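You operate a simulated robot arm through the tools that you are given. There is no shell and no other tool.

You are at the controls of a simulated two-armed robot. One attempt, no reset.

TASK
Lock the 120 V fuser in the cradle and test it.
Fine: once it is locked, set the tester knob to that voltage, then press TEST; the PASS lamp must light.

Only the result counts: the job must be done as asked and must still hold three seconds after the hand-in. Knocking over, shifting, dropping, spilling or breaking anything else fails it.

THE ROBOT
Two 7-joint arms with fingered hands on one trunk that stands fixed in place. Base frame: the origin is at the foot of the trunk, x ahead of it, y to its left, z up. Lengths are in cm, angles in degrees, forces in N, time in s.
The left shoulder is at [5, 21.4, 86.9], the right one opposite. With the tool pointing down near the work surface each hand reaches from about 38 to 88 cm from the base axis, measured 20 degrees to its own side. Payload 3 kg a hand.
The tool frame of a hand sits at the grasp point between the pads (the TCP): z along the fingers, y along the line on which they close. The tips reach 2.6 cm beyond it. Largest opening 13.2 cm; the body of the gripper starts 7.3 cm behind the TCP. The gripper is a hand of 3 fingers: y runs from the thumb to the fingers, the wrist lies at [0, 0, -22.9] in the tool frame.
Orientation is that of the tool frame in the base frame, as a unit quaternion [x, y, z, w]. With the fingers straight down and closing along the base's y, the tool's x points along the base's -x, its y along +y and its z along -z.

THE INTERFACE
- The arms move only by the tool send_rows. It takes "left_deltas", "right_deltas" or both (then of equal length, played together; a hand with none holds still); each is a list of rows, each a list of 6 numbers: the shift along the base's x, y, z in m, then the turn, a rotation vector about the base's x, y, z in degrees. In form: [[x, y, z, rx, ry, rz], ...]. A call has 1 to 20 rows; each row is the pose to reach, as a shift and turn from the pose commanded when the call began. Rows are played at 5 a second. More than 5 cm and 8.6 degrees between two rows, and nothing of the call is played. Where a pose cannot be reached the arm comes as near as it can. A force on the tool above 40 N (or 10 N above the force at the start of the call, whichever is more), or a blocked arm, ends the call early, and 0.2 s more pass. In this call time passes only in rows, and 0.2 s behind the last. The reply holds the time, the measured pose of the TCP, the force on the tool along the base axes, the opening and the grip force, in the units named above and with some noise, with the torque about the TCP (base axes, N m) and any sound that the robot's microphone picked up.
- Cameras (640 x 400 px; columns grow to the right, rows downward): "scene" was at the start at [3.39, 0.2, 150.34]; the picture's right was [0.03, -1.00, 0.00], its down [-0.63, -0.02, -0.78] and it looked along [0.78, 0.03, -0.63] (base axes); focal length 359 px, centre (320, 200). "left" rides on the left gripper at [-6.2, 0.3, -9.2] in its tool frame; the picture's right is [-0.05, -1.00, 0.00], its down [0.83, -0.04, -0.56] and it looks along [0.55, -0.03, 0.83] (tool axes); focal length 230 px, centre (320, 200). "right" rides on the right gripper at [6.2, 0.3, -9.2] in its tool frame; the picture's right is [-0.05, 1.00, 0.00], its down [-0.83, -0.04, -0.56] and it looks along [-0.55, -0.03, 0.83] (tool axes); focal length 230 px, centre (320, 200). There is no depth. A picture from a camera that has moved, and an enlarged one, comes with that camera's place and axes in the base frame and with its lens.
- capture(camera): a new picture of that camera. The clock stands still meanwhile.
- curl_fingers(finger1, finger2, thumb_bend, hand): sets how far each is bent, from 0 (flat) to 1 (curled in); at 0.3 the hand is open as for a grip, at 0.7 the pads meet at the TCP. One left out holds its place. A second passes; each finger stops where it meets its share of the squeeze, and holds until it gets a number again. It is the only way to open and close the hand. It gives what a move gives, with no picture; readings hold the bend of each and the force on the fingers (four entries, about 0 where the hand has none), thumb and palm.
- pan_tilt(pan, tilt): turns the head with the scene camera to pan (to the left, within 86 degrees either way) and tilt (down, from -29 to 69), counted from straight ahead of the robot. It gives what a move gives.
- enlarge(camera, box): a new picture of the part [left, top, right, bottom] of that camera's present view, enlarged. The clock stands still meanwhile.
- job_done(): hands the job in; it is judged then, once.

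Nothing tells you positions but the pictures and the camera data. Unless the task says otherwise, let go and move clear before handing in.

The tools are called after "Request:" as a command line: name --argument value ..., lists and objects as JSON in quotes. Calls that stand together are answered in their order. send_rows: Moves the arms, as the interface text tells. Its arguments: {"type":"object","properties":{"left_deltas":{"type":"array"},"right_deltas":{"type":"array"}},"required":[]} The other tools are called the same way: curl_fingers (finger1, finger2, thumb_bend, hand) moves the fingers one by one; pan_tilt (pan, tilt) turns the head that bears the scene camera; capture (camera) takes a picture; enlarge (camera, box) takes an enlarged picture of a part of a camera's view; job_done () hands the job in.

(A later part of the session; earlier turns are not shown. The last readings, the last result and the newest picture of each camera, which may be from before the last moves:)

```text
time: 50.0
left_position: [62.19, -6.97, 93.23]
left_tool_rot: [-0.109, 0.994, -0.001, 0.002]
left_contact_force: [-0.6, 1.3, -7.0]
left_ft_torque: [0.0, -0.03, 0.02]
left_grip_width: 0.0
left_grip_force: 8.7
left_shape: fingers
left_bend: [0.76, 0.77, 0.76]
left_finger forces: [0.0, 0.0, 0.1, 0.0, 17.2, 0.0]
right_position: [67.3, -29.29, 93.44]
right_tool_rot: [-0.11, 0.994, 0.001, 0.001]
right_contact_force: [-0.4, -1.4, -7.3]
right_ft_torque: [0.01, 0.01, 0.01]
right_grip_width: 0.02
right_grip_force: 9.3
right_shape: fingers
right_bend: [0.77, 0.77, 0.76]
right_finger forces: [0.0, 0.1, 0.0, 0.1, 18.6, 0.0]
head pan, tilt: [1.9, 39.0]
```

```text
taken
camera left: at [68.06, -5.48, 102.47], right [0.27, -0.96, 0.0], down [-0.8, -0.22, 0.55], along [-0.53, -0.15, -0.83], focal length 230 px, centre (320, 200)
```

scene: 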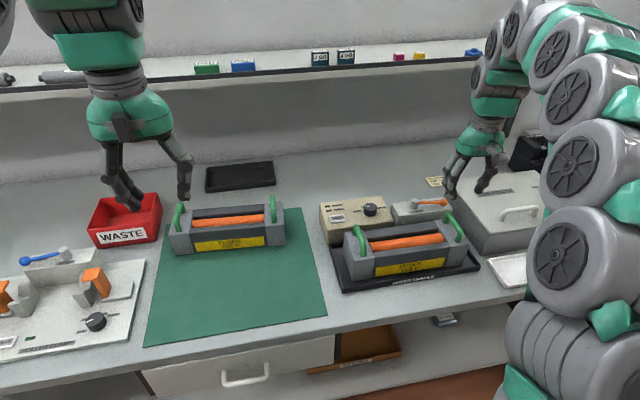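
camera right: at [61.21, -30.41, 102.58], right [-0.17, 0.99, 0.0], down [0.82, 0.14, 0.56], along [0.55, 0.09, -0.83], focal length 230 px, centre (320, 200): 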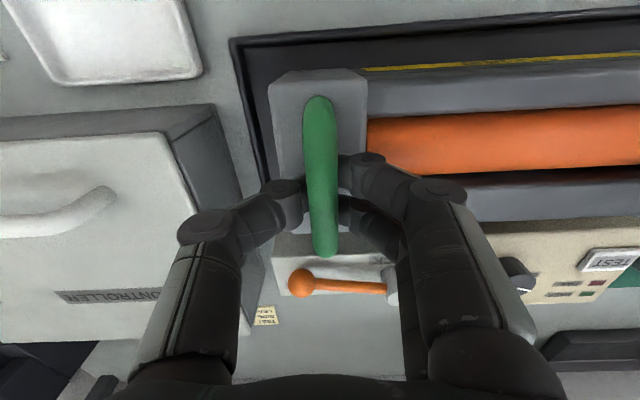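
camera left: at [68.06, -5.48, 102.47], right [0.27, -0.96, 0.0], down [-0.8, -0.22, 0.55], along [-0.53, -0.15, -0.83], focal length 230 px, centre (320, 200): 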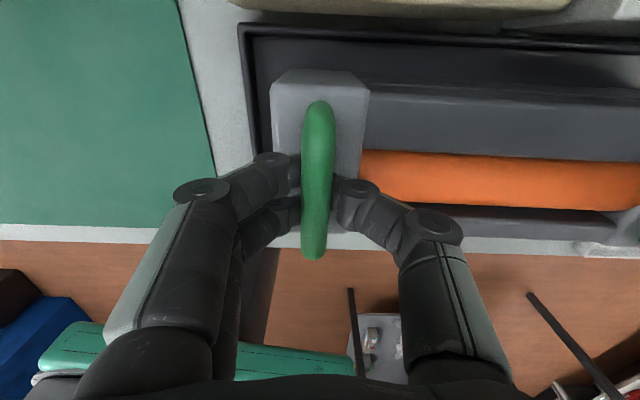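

Both hands carry the fuser again, just off the tray floor. I'll shift it right and forward by about 1.1 cm in total and then release at this height in stages so it settles gently.

Request:
send_rows --left_deltas '[[-0.001, -0.003, 0, 0, 0, 0], [-0.002, -0.006, 0, 0, 0, 0], [-0.003, -0.009, 0, 0, 0, 0], [-0.0037, -0.0111, 0, 0, 0, 0], [-0.0037, -0.0111, -0.003, 0, 0, 0]]' --right_deltas '[[-0.001, -0.003, 0, 0, 0, 0], [-0.002, -0.006, 0, 0, 0, 0], [-0.003, -0.009, 0, 0, 0, 0], [-0.0037, -0.0111, 0, 0, 0, 0], [-0.0037, -0.0111, -0.003, 0, 0, 0]]'

Request:
curl_fingers --hand "left" --finger1 0.72 --finger2 0.72 --thumb_bend 0.72

Request:
curl_fingers --hand "right" --finger1 0.72 --finger2 0.72 --thumb_bend 0.72

Request:
capture --camera "right"

```text
time: 51.2
left_position: [61.95, -8.1, 92.92]
left_tool_rot: [-0.11, 0.994, -0.001, 0.001]
left_contact_force: [-0.8, 1.9, -6.8]
left_ft_torque: [-0.04, 0.0, 0.02]
left_grip_width: 0.02
left_grip_force: 0.1
left_shape: fingers
left_bend: [0.76, 0.77, 0.76]
left_finger forces: [0.1, 0.0, 0.1, 0.0, 0.1, 0.1]
right_position: [66.88, -30.41, 93.0]
right_tool_rot: [-0.11, 0.994, 0.0, 0.001]
right_contact_force: [0.2, -2.3, -6.4]
right_ft_torque: [-0.01, 0.01, -0.01]
right_grip_width: 0.0
right_grip_force: 9.7
right_shape: fingers
right_bend: [0.77, 0.77, 0.76]
right_finger forces: [0.0, 0.0, 0.0, 0.0, 19.4, 0.0]
head pan, tilt: [1.9, 39.0]
```

```text
time: 52.2
left_position: [61.85, -8.22, 93.0]
left_tool_rot: [-0.11, 0.994, -0.001, 0.002]
left_contact_force: [0.8, 1.2, -0.3]
left_ft_torque: [-0.01, 0.0, 0.01]
left_grip_width: 0.11
left_grip_force: 0.1
left_shape: fingers
left_bend: [0.72, 0.72, 0.72]
left_finger forces: [0.7, 0.0, 0.1, 0.0, 0.2, 0.0]
right_position: [66.87, -30.36, 93.13]
right_tool_rot: [-0.109, 0.994, 0.0, 0.001]
right_contact_force: [1.0, -0.8, -7.0]
right_ft_torque: [-0.02, 0.04, 0.0]
right_grip_width: 0.0
right_grip_force: 0.0
right_shape: fingers
right_bend: [0.77, 0.77, 0.76]
right_finger forces: [0.1, 0.0, 0.1, 0.1, 0.0, 0.0]
head pan, tilt: [1.9, 39.0]
```

```text
time: 53.2
left_position: [61.84, -8.16, 93.02]
left_tool_rot: [-0.11, 0.994, 0.0, 0.002]
left_contact_force: [0.2, -0.7, -0.8]
left_ft_torque: [-0.02, 0.04, -0.02]
left_grip_width: 0.13
left_grip_force: 1.3
left_shape: fingers
left_bend: [0.72, 0.72, 0.72]
left_finger forces: [0.6, 0.1, 0.0, 0.0, 1.6, 0.1]
right_position: [66.86, -30.4, 93.04]
right_tool_rot: [-0.109, 0.994, 0.0, 0.0]
right_contact_force: [1.3, -1.5, 0.0]
right_ft_torque: [0.0, 0.01, 0.0]
right_grip_width: 0.21
right_grip_force: 1.2
right_shape: fingers
right_bend: [0.72, 0.72, 0.71]
right_finger forces: [0.4, 0.6, 0.1, 0.0, 1.9, 0.0]
head pan, tilt: [1.9, 39.0]
```

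```text
taken
camera right: at [60.81, -31.54, 102.31], right [-0.17, 0.99, 0.0], down [0.82, 0.14, 0.56], along [0.55, 0.09, -0.83], focal length 230 px, centre (320, 200)
```

right: 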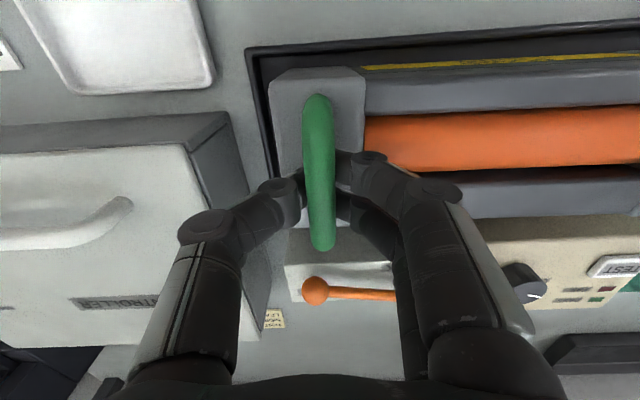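

The fuser has settled and the loads are zero. I'll keep opening in stages with a slight rise, then leave the handles.

Request:
send_rows --left_deltas '[[0, 0, 0.002, 0, 0, 0]]' --right_deltas '[[0, 0, 0.002, 0, 0, 0]]'

Request:
curl_fingers --hand "left" --finger1 0.66 --finger2 0.66 --thumb_bend 0.66

Request:
curl_fingers --hand "right" --finger1 0.66 --finger2 0.66 --thumb_bend 0.66

Request:
send_rows --left_deltas '[[0, 0, 0.002, 0, 0, 0]]' --right_deltas '[[0, 0, 0.002, 0, 0, 0]]'

Request:
curl_fingers --hand "left" --finger1 0.61 --finger2 0.61 --thumb_bend 0.61

Request:
curl_fingers --hand "right" --finger1 0.61 --finger2 0.61 --thumb_bend 0.61

Request:
capture --camera "right"

Request:
capture --camera "left"

```text
time: 53.6
left_position: [61.71, -8.12, 93.15]
left_tool_rot: [-0.109, 0.994, -0.001, 0.002]
left_contact_force: [0.4, -0.3, -0.1]
left_ft_torque: [0.0, -0.01, 0.03]
left_grip_width: 0.21
left_grip_force: 2.5
left_shape: fingers
left_bend: [0.71, 0.71, 0.71]
left_finger forces: [2.3, 2.1, 0.1, 0.0, 1.4, 0.1]
right_position: [66.79, -30.53, 93.35]
right_tool_rot: [-0.11, 0.994, 0.0, 0.001]
right_contact_force: [1.0, -1.0, 0.2]
right_ft_torque: [0.04, 0.06, 0.0]
right_grip_width: 0.26
right_grip_force: 3.0
right_shape: fingers
right_bend: [0.71, 0.71, 0.71]
right_finger forces: [1.6, 1.7, 0.1, 0.1, 2.7, 0.0]
head pan, tilt: [1.9, 39.0]
```

```text
time: 54.6
left_position: [61.97, -8.23, 93.21]
left_tool_rot: [-0.11, 0.994, 0.0, 0.002]
left_contact_force: [-0.5, -0.7, -0.2]
left_ft_torque: [0.01, 0.0, -0.01]
left_grip_width: 1.61
left_grip_force: 0.0
left_shape: fingers
left_bend: [0.66, 0.66, 0.66]
left_finger forces: [0.0, 0.0, 0.0, 0.1, 0.0, 0.0]
right_position: [66.84, -30.6, 93.28]
right_tool_rot: [-0.11, 0.994, 0.0, 0.002]
right_contact_force: [0.6, -0.6, -0.8]
right_ft_torque: [-0.02, -0.02, -0.05]
right_grip_width: 0.28
right_grip_force: 3.6
right_shape: fingers
right_bend: [0.71, 0.71, 0.71]
right_finger forces: [1.9, 2.1, 0.0, 0.0, 2.6, 0.0]
head pan, tilt: [1.9, 39.0]
```

```text
time: 55.6
left_position: [61.86, -8.08, 93.28]
left_tool_rot: [-0.11, 0.994, -0.001, 0.002]
left_contact_force: [0.5, -0.1, -0.1]
left_ft_torque: [-0.03, -0.03, 0.0]
left_grip_width: 1.61
left_grip_force: 0.0
left_shape: fingers
left_bend: [0.66, 0.66, 0.66]
left_finger forces: [0.1, 0.0, 0.0, 0.1, 0.0, 0.0]
right_position: [66.8, -30.48, 93.19]
right_tool_rot: [-0.11, 0.994, 0.001, 0.001]
right_contact_force: [-0.9, 0.1, -0.2]
right_ft_torque: [0.03, 0.03, -0.01]
right_grip_width: 1.61
right_grip_force: 0.1
right_shape: fingers
right_bend: [0.66, 0.66, 0.66]
right_finger forces: [0.1, 0.0, 0.1, 0.1, 0.0, 0.1]
head pan, tilt: [1.9, 39.0]
```

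```text
time: 56.0
left_position: [61.82, -8.09, 93.46]
left_tool_rot: [-0.11, 0.994, -0.001, 0.002]
left_contact_force: [0.6, 0.1, 0.2]
left_ft_torque: [0.01, 0.04, 0.01]
left_grip_width: 1.62
left_grip_force: 0.1
left_shape: fingers
left_bend: [0.66, 0.66, 0.66]
left_finger forces: [0.1, 0.1, 0.1, 0.0, 0.0, 0.0]
right_position: [66.78, -30.49, 93.5]
right_tool_rot: [-0.11, 0.994, 0.001, 0.001]
right_contact_force: [0.1, -0.1, -0.3]
right_ft_torque: [0.01, 0.01, 0.0]
right_grip_width: 1.62
right_grip_force: 0.1
right_shape: fingers
right_bend: [0.66, 0.66, 0.66]
right_finger forces: [0.0, 0.0, 0.0, 0.0, 0.1, 0.0]
head pan, tilt: [1.9, 39.0]
```

```text
time: 57.0
left_position: [61.89, -8.09, 93.43]
left_tool_rot: [-0.11, 0.994, 0.0, 0.003]
left_contact_force: [0.0, -1.1, 0.0]
left_ft_torque: [-0.02, -0.01, 0.02]
left_grip_width: 3.11
left_grip_force: 0.1
left_shape: fingers
left_bend: [0.61, 0.61, 0.61]
left_finger forces: [0.0, 0.0, 0.0, 0.0, 0.1, 0.1]
right_position: [66.71, -30.45, 93.5]
right_tool_rot: [-0.11, 0.994, 0.001, 0.001]
right_contact_force: [0.5, 0.3, -0.7]
right_ft_torque: [-0.01, 0.02, 0.01]
right_grip_width: 1.59
right_grip_force: 0.0
right_shape: fingers
right_bend: [0.66, 0.66, 0.66]
right_finger forces: [0.0, 0.1, 0.1, 0.0, 0.0, 0.1]
head pan, tilt: [1.9, 39.0]
```

```text
time: 58.0
left_position: [61.85, -8.18, 93.42]
left_tool_rot: [-0.109, 0.994, 0.0, 0.001]
left_contact_force: [0.6, 0.0, 0.1]
left_ft_torque: [-0.02, -0.02, 0.0]
left_grip_width: 3.11
left_grip_force: 0.1
left_shape: fingers
left_bend: [0.61, 0.61, 0.61]
left_finger forces: [0.1, 0.0, 0.1, 0.0, 0.1, 0.0]
right_position: [66.77, -30.39, 93.48]
right_tool_rot: [-0.109, 0.994, 0.0, 0.001]
right_contact_force: [0.1, 0.2, -0.5]
right_ft_torque: [0.0, 0.0, 0.03]
right_grip_width: 3.11
right_grip_force: 0.0
right_shape: fingers
right_bend: [0.61, 0.61, 0.61]
right_finger forces: [0.1, 0.1, 0.0, 0.1, 0.1, 0.0]
head pan, tilt: [1.9, 39.0]
```

```text
taken
camera right: at [60.77, -31.51, 102.68], right [-0.17, 0.99, 0.0], down [0.82, 0.14, 0.56], along [0.55, 0.09, -0.83], focal length 230 px, centre (320, 200)
```

right: 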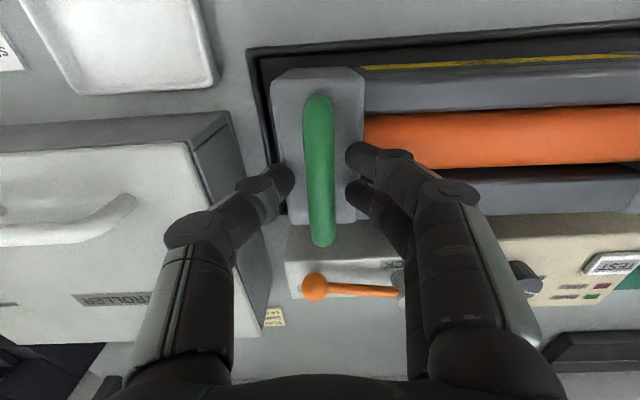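

```text
taken
camera left: at [67.75, -6.66, 102.65], right [0.27, -0.96, 0.0], down [-0.8, -0.22, 0.55], along [-0.53, -0.15, -0.83], focal length 230 px, centre (320, 200)
```

left: 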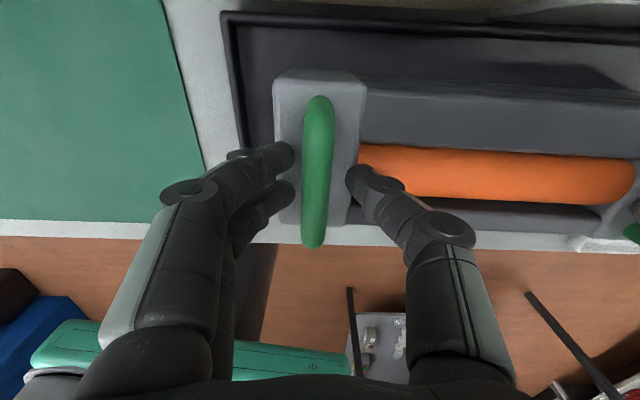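

The fuser now sits slightly right and forward in the tray with the handle clear of the ball's arc by my estimate. I'll raise both hands, move the left arm away, and bring the right hand with closed fingers behind the lever ball.

Request:
send_rows --left_deltas '[[0, 0, 0.015, 0, 0, 0], [0, 0, 0.04, 0, 0, 0], [0, 0, 0.075, 0, 0, 0], [0, 0, 0.11, 0, 0, 0], [-0.02, 0.03, 0.13, 0, 0, 0], [-0.04, 0.07, 0.15, 0, 0, 0], [-0.06, 0.11, 0.17, 0, 0, 0], [-0.08, 0.15, 0.19, 0, 0, 0], [-0.1, 0.19, 0.21, 0, 0, 0], [-0.12, 0.23, 0.23, 0, 0, 0], [-0.15, 0.265, 0.24, 0, 0, 0], [-0.18, 0.3, 0.25, 0, 0, 0], [-0.2, 0.33, 0.26, 0, 0, 0]]' --right_deltas '[[0, 0, 0.015, 0, 0, 0], [0, 0, 0.04, 0, 0, 0], [0, 0, 0.075, 0, 0, 0], [0, 0, 0.11, 0, 0, 0], [0, 0, 0.11, 0, 0, 0], [0, 0, 0.11, 0, 0, 0], [0, 0, 0.11, 0, 0, 0], [0, 0, 0.11, 0, 0, 0], [0, 0, 0.11, 0, 0, 0], [0, 0, 0.11, 0, 0, 0], [0, 0, 0.11, 0, 0, 0], [0, 0, 0.11, 0, 0, 0], [0, 0, 0.11, 0, 0, 0]]'

Request:
curl_fingers --hand "right" --finger1 0.7 --finger2 0.7 --thumb_bend 0.7

Request:
enlarge --camera "scene" --box '[310, 170, 490, 300]'

Request:
capture --camera "right"

```text
time: 60.9
left_position: [41.86, 24.91, 119.34]
left_tool_rot: [-0.108, 0.994, 0.0, 0.001]
left_contact_force: [0.2, -0.1, 0.8]
left_ft_torque: [0.01, 0.01, 0.02]
left_grip_width: 3.12
left_grip_force: 0.1
left_shape: fingers
left_bend: [0.61, 0.61, 0.61]
left_finger forces: [0.0, 0.1, 0.0, 0.1, 0.0, 0.1]
right_position: [66.85, -30.54, 104.57]
right_tool_rot: [-0.11, 0.994, -0.001, 0.001]
right_contact_force: [-0.3, -0.2, 0.3]
right_ft_torque: [0.02, -0.04, -0.03]
right_grip_width: 3.09
right_grip_force: 0.0
right_shape: fingers
right_bend: [0.61, 0.61, 0.61]
right_finger forces: [0.1, 0.0, 0.0, 0.0, 0.1, 0.0]
head pan, tilt: [1.9, 39.0]
```

```text
time: 61.9
left_position: [41.99, 24.77, 119.32]
left_tool_rot: [-0.11, 0.994, -0.001, 0.002]
left_contact_force: [-0.4, -0.3, -0.2]
left_ft_torque: [0.02, -0.01, 0.01]
left_grip_width: 3.1
left_grip_force: 0.0
left_shape: fingers
left_bend: [0.61, 0.61, 0.61]
left_finger forces: [0.1, 0.0, 0.0, 0.0, 0.0, 0.0]
right_position: [66.98, -30.36, 104.72]
right_tool_rot: [-0.11, 0.994, 0.0, 0.001]
right_contact_force: [-0.3, 0.6, 0.5]
right_ft_torque: [0.02, 0.0, 0.0]
right_grip_width: 0.62
right_grip_force: 0.1
right_shape: fingers
right_bend: [0.7, 0.7, 0.7]
right_finger forces: [0.0, 0.1, 0.0, 0.0, 0.0, 0.0]
head pan, tilt: [1.9, 39.0]
```

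```text
3.08 times, centred on (400, 235) of scene
camera zoom: at [3.39, 0.2, 150.34], right [0.03, -1.0, 0.0], down [-0.63, -0.02, -0.78], along [0.78, 0.03, -0.63], focal length 1105 px, centre (74, 92)
```

zoom: 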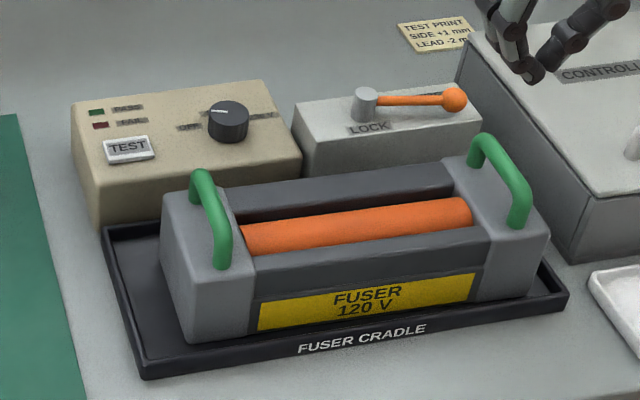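

```text
taken
camera right: at [60.88, -31.47, 113.77], right [-0.17, 0.99, 0.0], down [0.82, 0.14, 0.56], along [0.55, 0.09, -0.83], focal length 230 px, centre (320, 200)
```

right: 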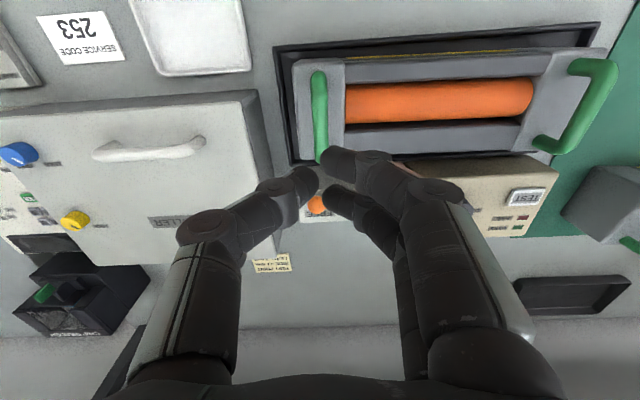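

The fuser sits squarely in the cradle. Now the right hand goes behind the lever (larger x) and down to the lever's height.

Request:
send_rows --right_deltas '[[0.035, 0.007, 0, 0, 0, 0], [0.07, 0.014, 0, 0, 0, 0], [0.105, 0.021, 0, 0, 0, 0], [0.141, 0.028, 0, 0, 0, 0], [0.141, 0.028, -0.03, 0, 0, 0], [0.141, 0.028, -0.06, 0, 0, 0], [0.141, 0.028, -0.09, 0, 0, 0], [0.141, 0.028, -0.112, 0, 0, 0]]'

Request:
capture --camera "right"

Request:
enlarge --camera "scene" --box '[340, 130, 520, 260]'

```text
time: 63.6
left_position: [41.87, 24.79, 119.34]
left_tool_rot: [-0.111, 0.994, -0.001, 0.002]
left_contact_force: [0.3, -0.4, -0.2]
left_ft_torque: [-0.01, 0.01, 0.0]
left_grip_width: 3.14
left_grip_force: 0.2
left_shape: fingers
left_bend: [0.61, 0.61, 0.61]
left_finger forces: [0.0, 0.0, 0.0, 0.0, 0.0, 0.0]
right_position: [80.95, -27.69, 93.37]
right_tool_rot: [-0.11, 0.994, 0.0, 0.001]
right_contact_force: [-0.5, -0.3, 0.5]
right_ft_torque: [0.02, 0.01, 0.01]
right_grip_width: 0.57
right_grip_force: 0.0
right_shape: fingers
right_bend: [0.7, 0.7, 0.7]
right_finger forces: [0.0, 0.0, 0.0, 0.0, 0.0, 0.0]
right hand out of reach, approached as far as the arm can: row 4, 5
head pan, tilt: [1.9, 39.0]
```

```text
taken
camera right: at [74.85, -28.75, 102.66], right [-0.17, 0.99, 0.0], down [0.82, 0.14, 0.56], along [0.55, 0.09, -0.83], focal length 230 px, centre (320, 200)
```

right: 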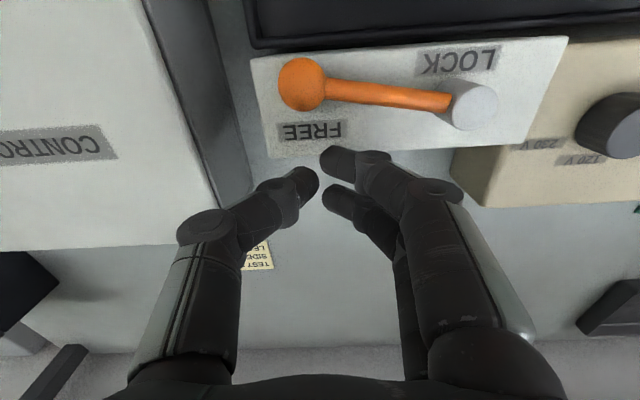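

```text
3.08 times, centred on (430, 195) of scene
camera zoom: at [3.39, 0.2, 150.34], right [0.03, -1.0, 0.0], down [-0.63, -0.02, -0.78], along [0.78, 0.03, -0.63], focal length 1105 px, centre (-18, 215)
```

zoom: 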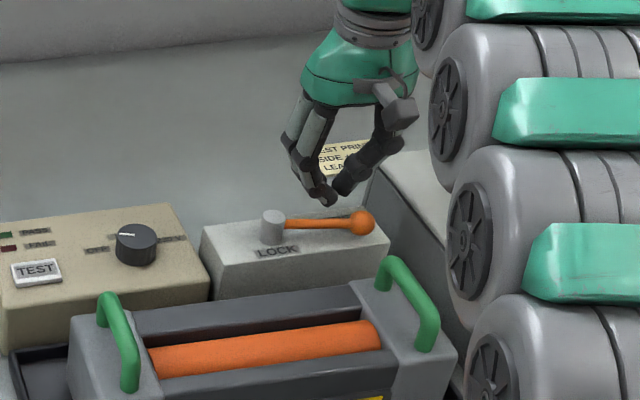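

I'm positioned behind the lever with fingers at its height. I'll push it around toward LOCK, first to about halfway, checking clearance with the handle.

Request:
send_rows --right_deltas '[[-0.012, -0.001, 0, 0, 0, 0], [-0.022, -0.001, 0, 0, 0, 0], [-0.031, -0.003, 0, 0, 0, 0], [-0.0395, -0.004, 0, 0, 0, 0], [-0.0465, -0.0035, 0, 0, 0, 0], [-0.053, -0.0025, 0, 0, 0, 0], [-0.0595, 0, 0, 0, 0, 0], [-0.0655, 0.0025, 0, 0, 0, 0]]'

Request:
capture --camera "right"

Request:
enlarge --camera "scene" --box '[340, 130, 520, 260]'

```text
time: 65.5
left_position: [41.98, 24.84, 119.29]
left_tool_rot: [-0.11, 0.994, 0.0, 0.002]
left_contact_force: [-0.7, -0.7, 0.6]
left_ft_torque: [0.01, -0.05, 0.01]
left_grip_width: 3.16
left_grip_force: 0.0
left_shape: fingers
left_bend: [0.61, 0.61, 0.61]
left_finger forces: [0.0, 0.1, 0.1, 0.1, 0.0, 0.0]
right_position: [74.35, -27.37, 93.29]
right_tool_rot: [-0.109, 0.994, 0.0, 0.001]
right_contact_force: [-0.4, -0.6, 0.6]
right_ft_torque: [0.04, 0.03, -0.02]
right_grip_width: 0.53
right_grip_force: 0.0
right_shape: fingers
right_bend: [0.7, 0.7, 0.7]
right_finger forces: [1.0, 0.0, 0.1, 0.0, 0.1, 0.0]
head pan, tilt: [1.9, 39.0]
```

```text
taken
camera right: at [68.3, -28.52, 102.5], right [-0.17, 0.99, 0.0], down [0.82, 0.14, 0.56], along [0.55, 0.09, -0.83], focal length 230 px, centre (320, 200)
```

right: 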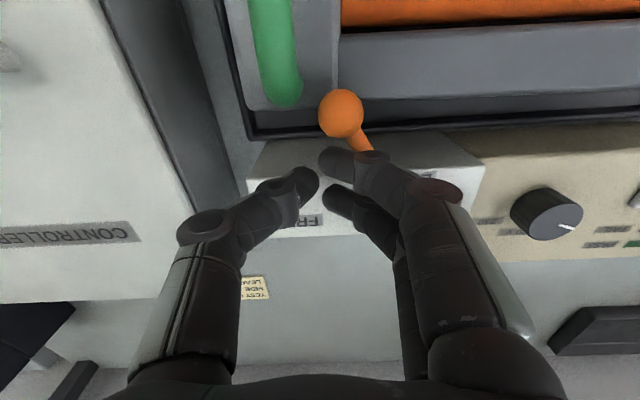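

```text
3.08 times, centred on (430, 195) of scene
camera zoom: at [3.38, 0.2, 150.34], right [0.03, -1.0, 0.0], down [-0.63, -0.02, -0.78], along [0.78, 0.03, -0.63], focal length 1105 px, centre (-18, 215)
```

zoom: 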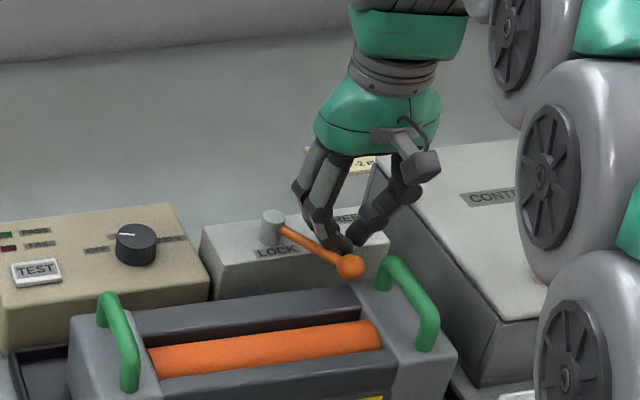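

The ball has cleared the handle. I'll continue pushing to the LOCK stop.

Request:
send_rows --right_deltas '[[-0.0055, 0.0042, 0, 0, 0, 0], [-0.0105, 0.0085, 0, 0, 0, 0], [-0.015, 0.014, 0, 0, 0, 0], [-0.0195, 0.02, 0, 0, 0, 0], [-0.022, 0.0245, 0, 0, 0, 0]]'

Request:
capture --camera "right"

Request:
enlarge --camera "scene" --box '[340, 130, 520, 260]'

```text
time: 66.7
left_position: [41.96, 24.73, 119.26]
left_tool_rot: [-0.109, 0.994, -0.001, 0.002]
left_contact_force: [-0.9, 0.3, 0.4]
left_ft_torque: [0.01, -0.01, 0.03]
left_grip_width: 3.13
left_grip_force: 0.1
left_shape: fingers
left_bend: [0.61, 0.61, 0.61]
left_finger forces: [0.1, 0.0, 0.1, 0.0, 0.1, 0.0]
right_position: [72.04, -25.02, 93.25]
right_tool_rot: [-0.109, 0.994, -0.001, 0.0]
right_contact_force: [0.3, -2.5, 2.9]
right_ft_torque: [0.01, -0.01, 0.02]
right_grip_width: 0.46
right_grip_force: 1.8
right_shape: fingers
right_bend: [0.7, 0.7, 0.7]
right_finger forces: [1.4, 1.4, 0.0, 0.1, 0.1, 0.2]
head pan, tilt: [1.9, 39.0]
```

```text
taken
camera right: at [66.12, -26.14, 102.5], right [-0.17, 0.99, 0.0], down [0.82, 0.14, 0.56], along [0.55, 0.09, -0.83], focal length 230 px, centre (320, 200)
```

right: 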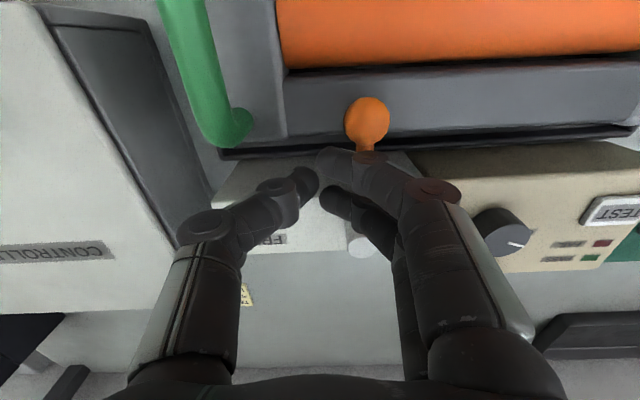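

```text
3.08 times, centred on (430, 195) of scene
camera zoom: at [3.38, 0.2, 150.34], right [0.03, -1.0, 0.0], down [-0.63, -0.02, -0.78], along [0.78, 0.03, -0.63], focal length 1105 px, centre (-18, 215)
```

zoom: 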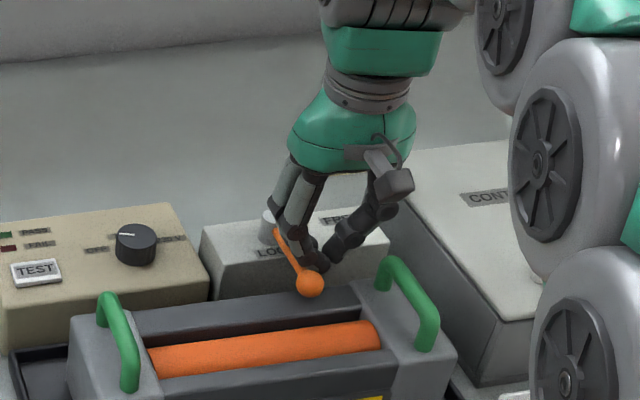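

The ball is back near its original LOCK position with only a light force. I'll push slightly further to make sure it is against its stop.

Request:
send_rows --right_deltas '[[-0.001, 0.003, 0, 0, 0, 0], [-0.002, 0.006, 0, 0, 0, 0], [-0.003, 0.009, 0, 0, 0, 0]]'

Request:
capture --camera "right"

Request:
enlarge --camera "scene" --box '[340, 130, 520, 260]'

```text
time: 67.5
left_position: [41.92, 24.66, 119.29]
left_tool_rot: [-0.109, 0.994, -0.001, 0.002]
left_contact_force: [0.1, 0.0, 0.4]
left_ft_torque: [0.02, 0.02, -0.02]
left_grip_width: 3.13
left_grip_force: 0.0
left_shape: fingers
left_bend: [0.61, 0.61, 0.61]
left_finger forces: [0.1, 0.0, 0.1, 0.0, 0.0, 0.0]
right_position: [71.9, -24.19, 93.36]
right_tool_rot: [-0.11, 0.994, -0.001, 0.002]
right_contact_force: [3.2, -8.1, 8.8]
right_ft_torque: [0.0, -0.02, -0.04]
right_grip_width: 0.04
right_grip_force: 6.2
right_shape: fingers
right_bend: [0.72, 0.72, 0.7]
right_finger forces: [6.5, 6.5, 0.0, 0.0, 0.0, 0.1]
head pan, tilt: [1.9, 39.0]
```

```text
taken
camera right: at [65.81, -25.25, 102.55], right [-0.17, 0.99, 0.0], down [0.82, 0.14, 0.56], along [0.55, 0.09, -0.83], focal length 230 px, centre (320, 200)
```

right: 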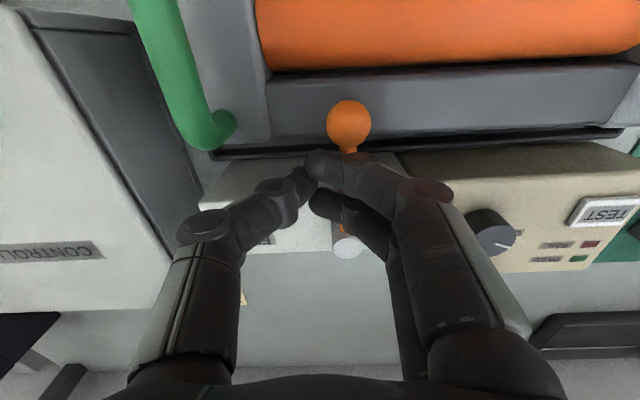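

```text
3.08 times, centred on (430, 195) of scene
camera zoom: at [3.38, 0.19, 150.34], right [0.03, -1.0, 0.0], down [-0.63, -0.02, -0.78], along [0.78, 0.03, -0.63], focal length 1105 px, centre (-18, 215)
```

zoom: 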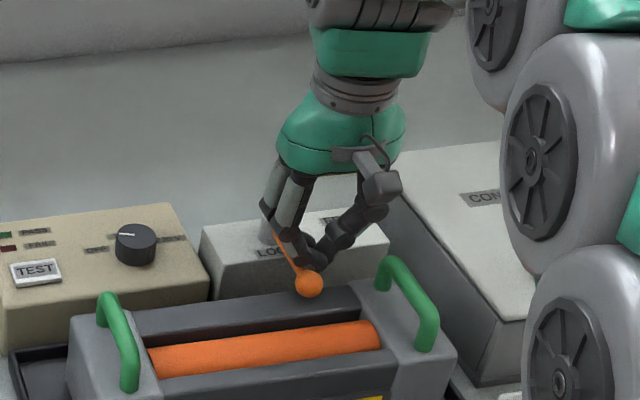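

The lever is firmly at LOCK: both fingers read 6.5 N and the ball no longer moves. I'll back off, rise, and move over the tester knob, turning the hand so there is room for a 65° clockwise turn.

Request:
send_rows --right_deltas '[[0.002, -0.008, 0, 0, 0, 0], [0.005, -0.018, 0, 0, 0, 0], [0.005, -0.018, 0.03, 0, 0, 0], [0.005, -0.018, 0.06, 0, 0, 0], [0.005, -0.018, 0.09, 0, 0, 0], [0.005, -0.018, 0.12, 0, 0, 0], [0.01, 0.01, 0.12, 0, 0, 4], [0.015, 0.04, 0.12, 0, 0, 8], [0.02, 0.07, 0.12, 0, 0, 12], [0.028, 0.1, 0.12, 0, 0, 16], [0.033, 0.136, 0.12, 0, 0, 19.4]]'

Request:
curl_fingers --hand "right" --finger1 0.48 --finger2 0.48 --thumb_bend 0.48

Request:
capture --camera "right"

Request:
enlarge --camera "scene" --box '[300, 120, 500, 300]'

```text
time: 69.8
left_position: [41.89, 24.74, 119.34]
left_tool_rot: [-0.11, 0.994, -0.001, 0.002]
left_contact_force: [0.5, 0.2, 0.0]
left_ft_torque: [0.03, 0.01, -0.01]
left_grip_width: 3.13
left_grip_force: 0.1
left_shape: fingers
left_bend: [0.61, 0.61, 0.61]
left_finger forces: [0.1, 0.0, 0.1, 0.0, 0.1, 0.0]
right_position: [75.53, -10.34, 105.19]
right_tool_rot: [-0.275, 0.961, 0.0, 0.001]
right_contact_force: [0.5, -0.3, -0.8]
right_ft_torque: [0.04, -0.06, 0.01]
right_grip_width: 0.56
right_grip_force: 0.1
right_shape: fingers
right_bend: [0.7, 0.7, 0.7]
right_finger forces: [0.0, 0.0, 0.1, 0.0, 0.0, 0.0]
head pan, tilt: [1.9, 39.0]
```

```text
time: 70.8
left_position: [41.99, 24.82, 119.26]
left_tool_rot: [-0.11, 0.994, -0.001, 0.002]
left_contact_force: [-1.7, 0.0, -0.3]
left_ft_torque: [0.02, 0.01, 0.01]
left_grip_width: 3.12
left_grip_force: 0.0
left_shape: fingers
left_bend: [0.61, 0.61, 0.61]
left_finger forces: [0.0, 0.0, 0.0, 0.0, 0.0, 0.0]
right_position: [75.48, -10.42, 105.12]
right_tool_rot: [-0.275, 0.961, 0.0, 0.001]
right_contact_force: [0.3, 0.2, -0.1]
right_ft_torque: [0.04, -0.04, -0.02]
right_grip_width: 7.39
right_grip_force: 0.0
right_shape: fingers
right_bend: [0.48, 0.48, 0.48]
right_finger forces: [0.1, 0.0, 0.0, 0.0, 0.1, 0.0]
head pan, tilt: [1.9, 39.0]
```

```text
taken
camera right: at [70.05, -13.39, 114.36], right [-0.48, 0.87, 0.0], down [0.73, 0.4, 0.56], along [0.49, 0.27, -0.83], focal length 230 px, centre (320, 200)
```

right: 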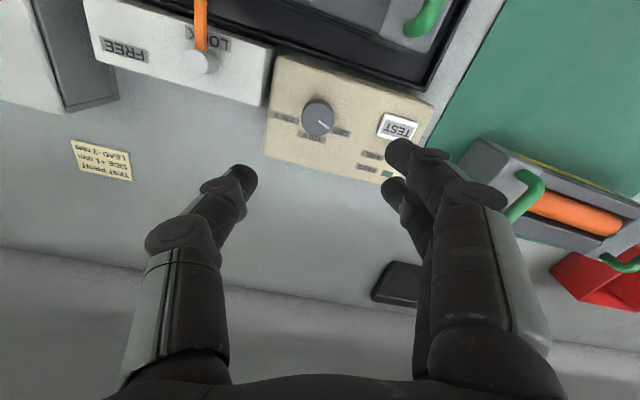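

```text
2.22 times, centred on (400, 210) of scene
camera zoom: at [3.39, 0.2, 150.34], right [0.03, -1.0, 0.0], down [-0.63, -0.02, -0.78], along [0.78, 0.03, -0.63], focal length 798 px, centre (142, 178)
```

zoom: 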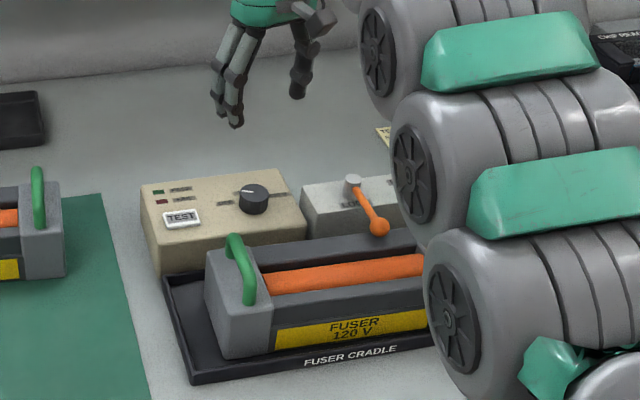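

Good top view of the tester. I'll zoom in to read the knob pointer and label directions.

Request:
enlarge --camera "right" --box '[260, 60, 440, 180]'

```text
3.33 times, centred on (350, 120) of right
camera zoom: at [70.05, -13.39, 114.36], right [-0.48, 0.87, 0.0], down [0.73, 0.4, 0.56], along [0.49, 0.27, -0.83], focal length 767 px, centre (220, 467)
```

zoom: 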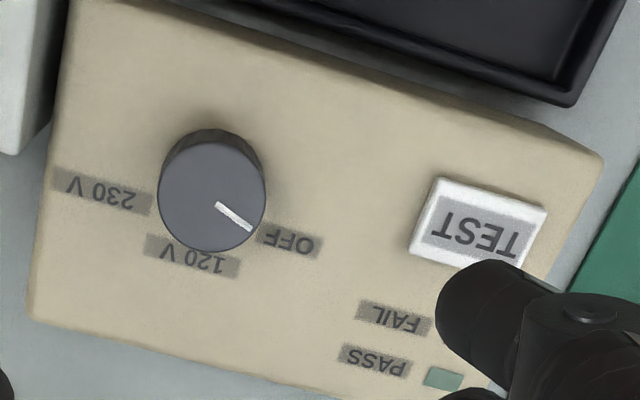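

The pointer is at OFF (about 81°), 120 V lies at about 14°, and 230 V at about -54°, so I need a turn of about -67°. I'll descend over the knob centre at (75.45, -10.6).

Request:
send_rows --right_deltas '[[0, -0.001, -0.03, 0, 0, 0], [0, -0.002, -0.06, 0, 0, 0], [0, -0.002, -0.09, 0, 0, 0], [0, -0.002, -0.11, 0, 0, 0], [0, -0.002, -0.122, 0, 0, 0]]'

Request:
capture --camera "right"

Request:
enlarge --camera "scene" --box '[310, 160, 430, 250]'

```text
time: 72.0
left_position: [41.96, 24.89, 119.27]
left_tool_rot: [-0.11, 0.994, 0.0, 0.001]
left_contact_force: [-0.6, 0.7, 0.2]
left_ft_torque: [0.0, 0.03, 0.01]
left_grip_width: 3.13
left_grip_force: 0.0
left_shape: fingers
left_bend: [0.61, 0.61, 0.61]
left_finger forces: [0.0, 0.1, 0.1, 0.1, 0.1, 0.0]
right_position: [75.19, -10.51, 93.02]
right_tool_rot: [-0.275, 0.961, 0.001, 0.002]
right_contact_force: [0.3, 0.7, 1.1]
right_ft_torque: [-0.01, -0.04, 0.02]
right_grip_width: 7.41
right_grip_force: 0.1
right_shape: fingers
right_bend: [0.48, 0.48, 0.48]
right_finger forces: [0.0, 0.0, 0.0, 0.0, 0.1, 0.0]
head pan, tilt: [1.9, 39.0]
```

```text
taken
camera right: at [69.92, -13.66, 102.21], right [-0.48, 0.87, 0.0], down [0.73, 0.4, 0.56], along [0.49, 0.27, -0.83], focal length 230 px, centre (320, 200)
```

right: 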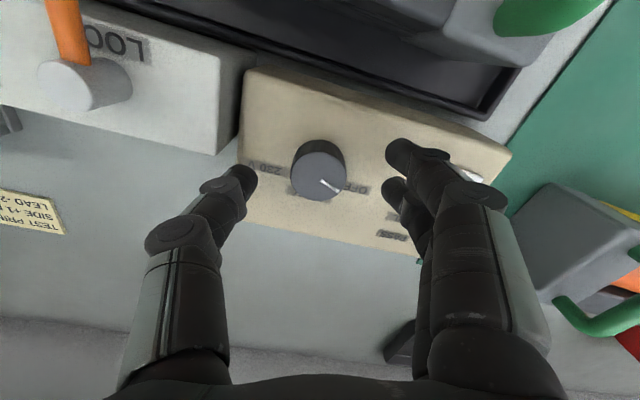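

```text
4.44 times, centred on (370, 205) of scene
camera zoom: at [3.39, 0.2, 150.34], right [0.03, -1.0, 0.0], down [-0.63, -0.02, -0.78], along [0.78, 0.03, -0.63], focal length 1596 px, centre (98, 178)
```

zoom: 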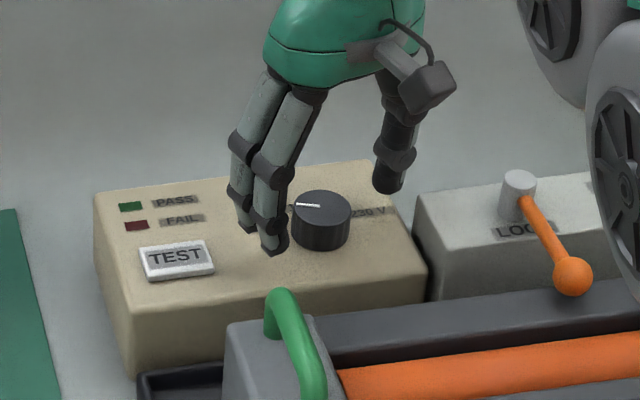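

The knob is nearly centred below the hand. I'll zoom in to refine the centring.

Request:
enlarge --camera "right" --box '[260, 130, 380, 220]'

```text
4.44 times, centred on (320, 175) of right
camera zoom: at [69.92, -13.66, 102.21], right [-0.48, 0.87, 0.0], down [0.73, 0.4, 0.56], along [0.49, 0.27, -0.83], focal length 1022 px, centre (320, 311)
```

zoom: 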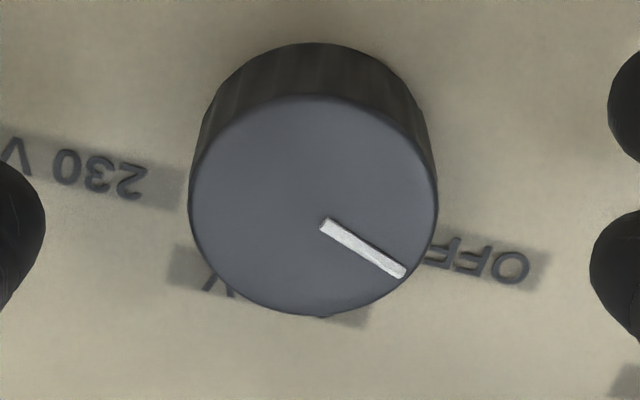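

Offset is only about 0.2 cm in x. I'll correct that and lower until the fingertips are beside the knob body.

Request:
send_rows --right_deltas '[[0.002, 0, -0.004, 0, 0, 0], [0.002, 0, -0.008, 0, 0, 0], [0.002, 0, -0.011, 0, 0, 0]]'

Request:
curl_fingers --hand "right" --finger1 0.56 --finger2 0.56 --thumb_bend 0.56

Request:
capture --camera "right"

Request:
enlarge --camera "scene" --box '[320, 170, 400, 230]'

```text
time: 72.8
left_position: [42.0, 24.8, 119.28]
left_tool_rot: [-0.11, 0.994, -0.001, 0.001]
left_contact_force: [0.5, 0.3, 0.6]
left_ft_torque: [0.02, -0.02, -0.02]
left_grip_width: 3.12
left_grip_force: 0.1
left_shape: fingers
left_bend: [0.61, 0.61, 0.61]
left_finger forces: [0.1, 0.0, 0.1, 0.0, 0.1, 0.0]
right_position: [75.31, -10.56, 91.89]
right_tool_rot: [-0.276, 0.961, 0.001, 0.002]
right_contact_force: [-0.3, 0.6, -0.2]
right_ft_torque: [-0.01, -0.02, 0.0]
right_grip_width: 7.41
right_grip_force: 0.0
right_shape: fingers
right_bend: [0.48, 0.48, 0.48]
right_finger forces: [0.0, 0.0, 0.0, 0.0, 0.0, 0.0]
head pan, tilt: [1.9, 39.0]
```

```text
time: 73.8
left_position: [42.03, 24.72, 119.29]
left_tool_rot: [-0.109, 0.994, 0.0, 0.002]
left_contact_force: [-0.1, 0.9, 0.1]
left_ft_torque: [0.0, -0.01, 0.02]
left_grip_width: 3.14
left_grip_force: 0.0
left_shape: fingers
left_bend: [0.61, 0.61, 0.61]
left_finger forces: [0.0, 0.0, 0.0, 0.1, 0.0, 0.0]
right_position: [75.43, -10.59, 92.09]
right_tool_rot: [-0.276, 0.961, -0.001, 0.001]
right_contact_force: [0.5, 0.6, 0.1]
right_ft_torque: [-0.02, 0.02, 0.01]
right_grip_width: 4.84
right_grip_force: 0.0
right_shape: fingers
right_bend: [0.56, 0.56, 0.56]
right_finger forces: [0.0, 0.1, 0.1, 0.0, 0.0, 0.0]
head pan, tilt: [1.9, 39.0]
```

```text
taken
camera right: at [70.06, -13.64, 101.19], right [-0.48, 0.87, 0.0], down [0.73, 0.4, 0.56], along [0.49, 0.27, -0.83], focal length 230 px, centre (320, 200)
```

right: 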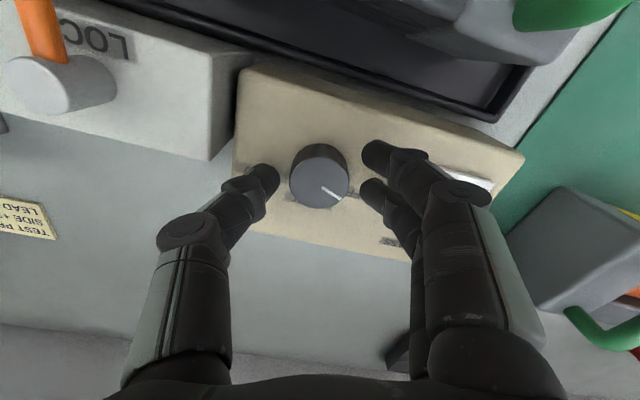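

```text
6.67 times, centred on (360, 200) of scene
camera zoom: at [3.39, 0.2, 150.34], right [0.03, -1.0, 0.0], down [-0.63, -0.02, -0.78], along [0.78, 0.03, -0.63], focal length 2394 px, centre (53, 200)
```

zoom: 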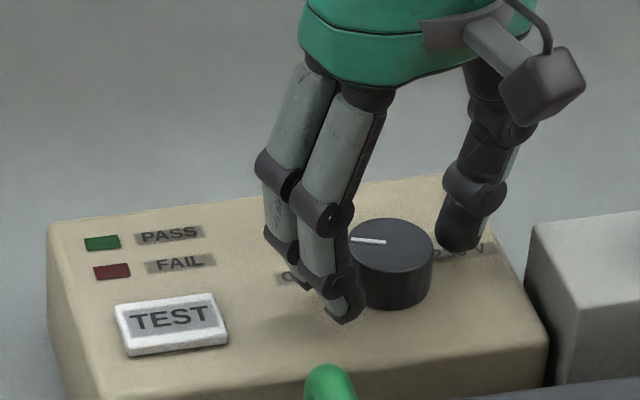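

The fingertips are beside the knob, just above the tester's top. I'll close on the knob.

Request:
curl_fingers --hand "right" --finger1 0.7 --finger2 0.7 --thumb_bend 0.7

Request:
capture --camera "right"

Request:
enlarge --camera "scene" --box '[320, 170, 400, 230]'

```text
time: 74.8
left_position: [42.05, 24.83, 119.27]
left_tool_rot: [-0.11, 0.994, -0.001, 0.002]
left_contact_force: [0.4, -0.4, 0.4]
left_ft_torque: [0.02, -0.01, 0.01]
left_grip_width: 3.12
left_grip_force: 0.0
left_shape: fingers
left_bend: [0.61, 0.61, 0.61]
left_finger forces: [0.0, 0.0, 0.0, 0.0, 0.0, 0.0]
right_position: [75.45, -10.67, 92.02]
right_tool_rot: [-0.275, 0.961, 0.0, 0.001]
right_contact_force: [0.4, -2.8, -4.0]
right_ft_torque: [-0.03, -0.03, -0.01]
right_grip_width: 2.71
right_grip_force: 11.2
right_shape: fingers
right_bend: [0.64, 0.62, 0.64]
right_finger forces: [4.0, 5.6, 0.0, 0.0, 11.8, 0.0]
head pan, tilt: [1.9, 39.0]
```

```text
taken
camera right: at [70.06, -13.65, 101.17], right [-0.48, 0.87, 0.0], down [0.73, 0.4, 0.56], along [0.49, 0.27, -0.83], focal length 230 px, centre (320, 200)
```

right: 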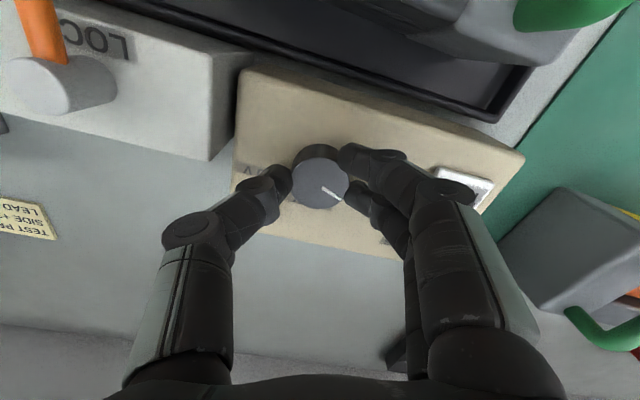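

```text
6.67 times, centred on (360, 200) of scene
camera zoom: at [3.39, 0.2, 150.34], right [0.03, -1.0, 0.0], down [-0.63, -0.02, -0.78], along [0.78, 0.03, -0.63], focal length 2394 px, centre (53, 200)
```

zoom: 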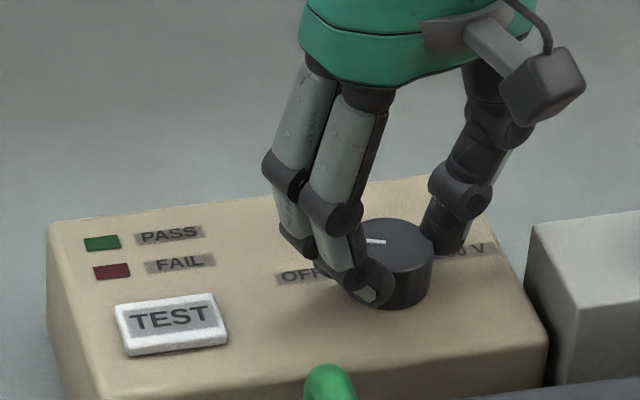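

The knob is gripped with about 11 N. I'll turn it clockwise by about 34° first, check it follows, and then continue.

Request:
send_rows --right_deltas '[[0, 0, 0, 0, 0, -7], [0, 0, 0, 0, 0, -14], [0, 0, 0, 0, 0, -21], [0, 0, 0, 0, 0, -28], [0, 0, 0, 0, 0, -34]]'

Request:
enlarge --camera "right" --box '[240, 120, 400, 240]'

Request:
enlarge --camera "scene" --box '[320, 170, 400, 230]'

```text
time: 76.0
left_position: [41.98, 24.82, 119.35]
left_tool_rot: [-0.109, 0.994, 0.0, 0.002]
left_contact_force: [0.3, 0.5, -0.5]
left_ft_torque: [0.0, -0.03, 0.02]
left_grip_width: 3.14
left_grip_force: 0.1
left_shape: fingers
left_bend: [0.61, 0.61, 0.61]
left_finger forces: [0.0, 0.1, 0.1, 0.1, 0.0, 0.1]
right_position: [75.39, -10.59, 92.01]
right_tool_rot: [0.019, 1.0, 0.0, 0.001]
right_contact_force: [3.4, 4.6, -4.2]
right_ft_torque: [0.17, -0.05, 0.05]
right_grip_width: 2.71
right_grip_force: 10.6
right_shape: fingers
right_bend: [0.64, 0.62, 0.65]
right_finger forces: [6.0, 8.5, 0.0, 0.0, 7.9, 0.1]
head pan, tilt: [1.9, 39.0]
```

```text
3.33 times, centred on (320, 180) of right
camera zoom: at [69.27, -10.14, 101.18], right [0.09, 1.0, 0.0], down [0.83, -0.07, 0.56], along [0.55, -0.05, -0.83], focal length 767 px, centre (320, 267)
```

zoom: 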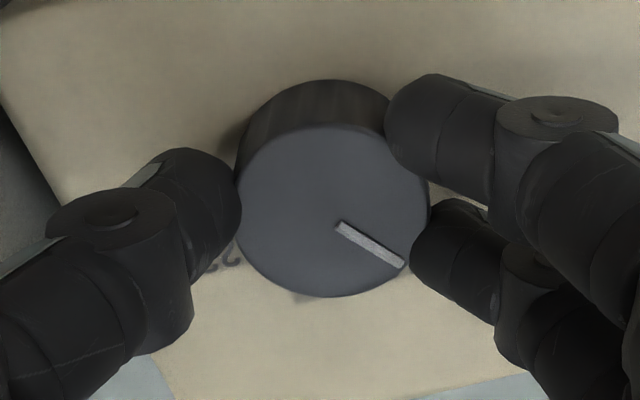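

```text
6.67 times, centred on (360, 200) of scene
camera zoom: at [3.4, 0.21, 150.34], right [0.03, -1.0, 0.0], down [-0.63, -0.02, -0.78], along [0.78, 0.03, -0.63], focal length 2394 px, centre (53, 200)
```

zoom: 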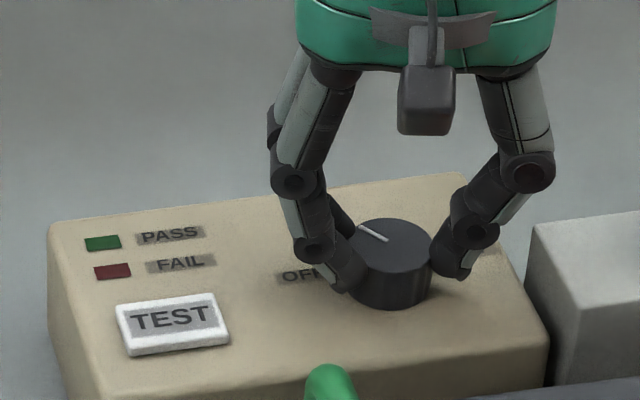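

The knob follows the hand. I'll turn the remaining 33°.

Request:
send_rows --right_deltas '[[0, 0, 0, 0, 0, -7], [0, 0, 0, 0, 0, -14], [0, 0, 0, 0, 0, -21], [0, 0, 0, 0, 0, -28], [0, 0, 0, 0, 0, -33]]'

Request:
enlarge --camera "right" --box '[240, 120, 400, 240]'

Request:
enlarge --camera "scene" --box '[320, 170, 400, 230]'

```text
time: 77.2
left_position: [41.96, 24.8, 119.34]
left_tool_rot: [-0.11, 0.994, 0.0, 0.002]
left_contact_force: [0.3, 0.2, -0.2]
left_ft_torque: [0.01, 0.01, 0.01]
left_grip_width: 3.12
left_grip_force: 0.0
left_shape: fingers
left_bend: [0.61, 0.61, 0.61]
left_finger forces: [0.1, 0.0, 0.0, 0.0, 0.0, 0.0]
right_position: [75.4, -10.55, 92.07]
right_tool_rot: [0.302, 0.953, 0.0, 0.0]
right_contact_force: [-5.8, 11.5, -1.4]
right_ft_torque: [0.3, 0.08, 0.03]
right_grip_width: 2.75
right_grip_force: 12.4
right_shape: fingers
right_bend: [0.64, 0.62, 0.65]
right_finger forces: [10.0, 6.5, 0.0, 0.1, 9.5, 0.1]
head pan, tilt: [1.9, 39.0]
```

```text
3.33 times, centred on (320, 180) of right
camera zoom: at [70.57, -6.79, 101.16], right [0.62, 0.79, 0.0], down [0.65, -0.51, 0.56], along [0.44, -0.34, -0.83], focal length 767 px, centre (320, 267)
```

zoom: 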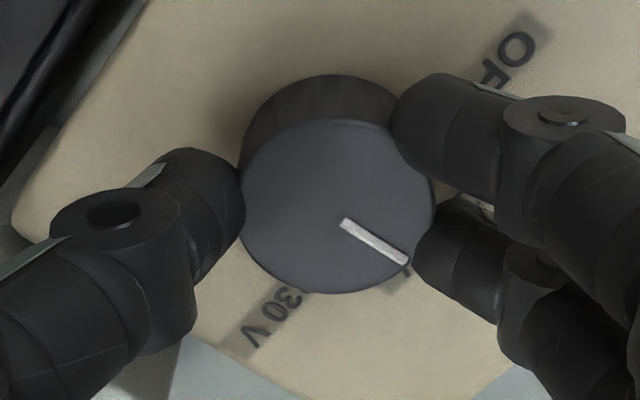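

```text
6.67 times, centred on (360, 200) of scene
camera zoom: at [3.38, 0.22, 150.34], right [0.03, -1.0, 0.0], down [-0.63, -0.02, -0.78], along [0.78, 0.03, -0.63], focal length 2394 px, centre (53, 200)
```

zoom: 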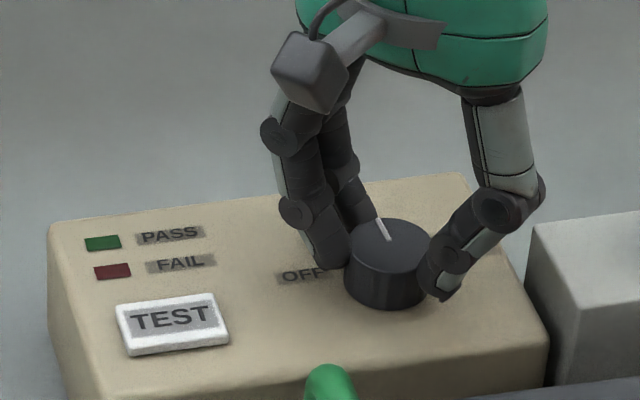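

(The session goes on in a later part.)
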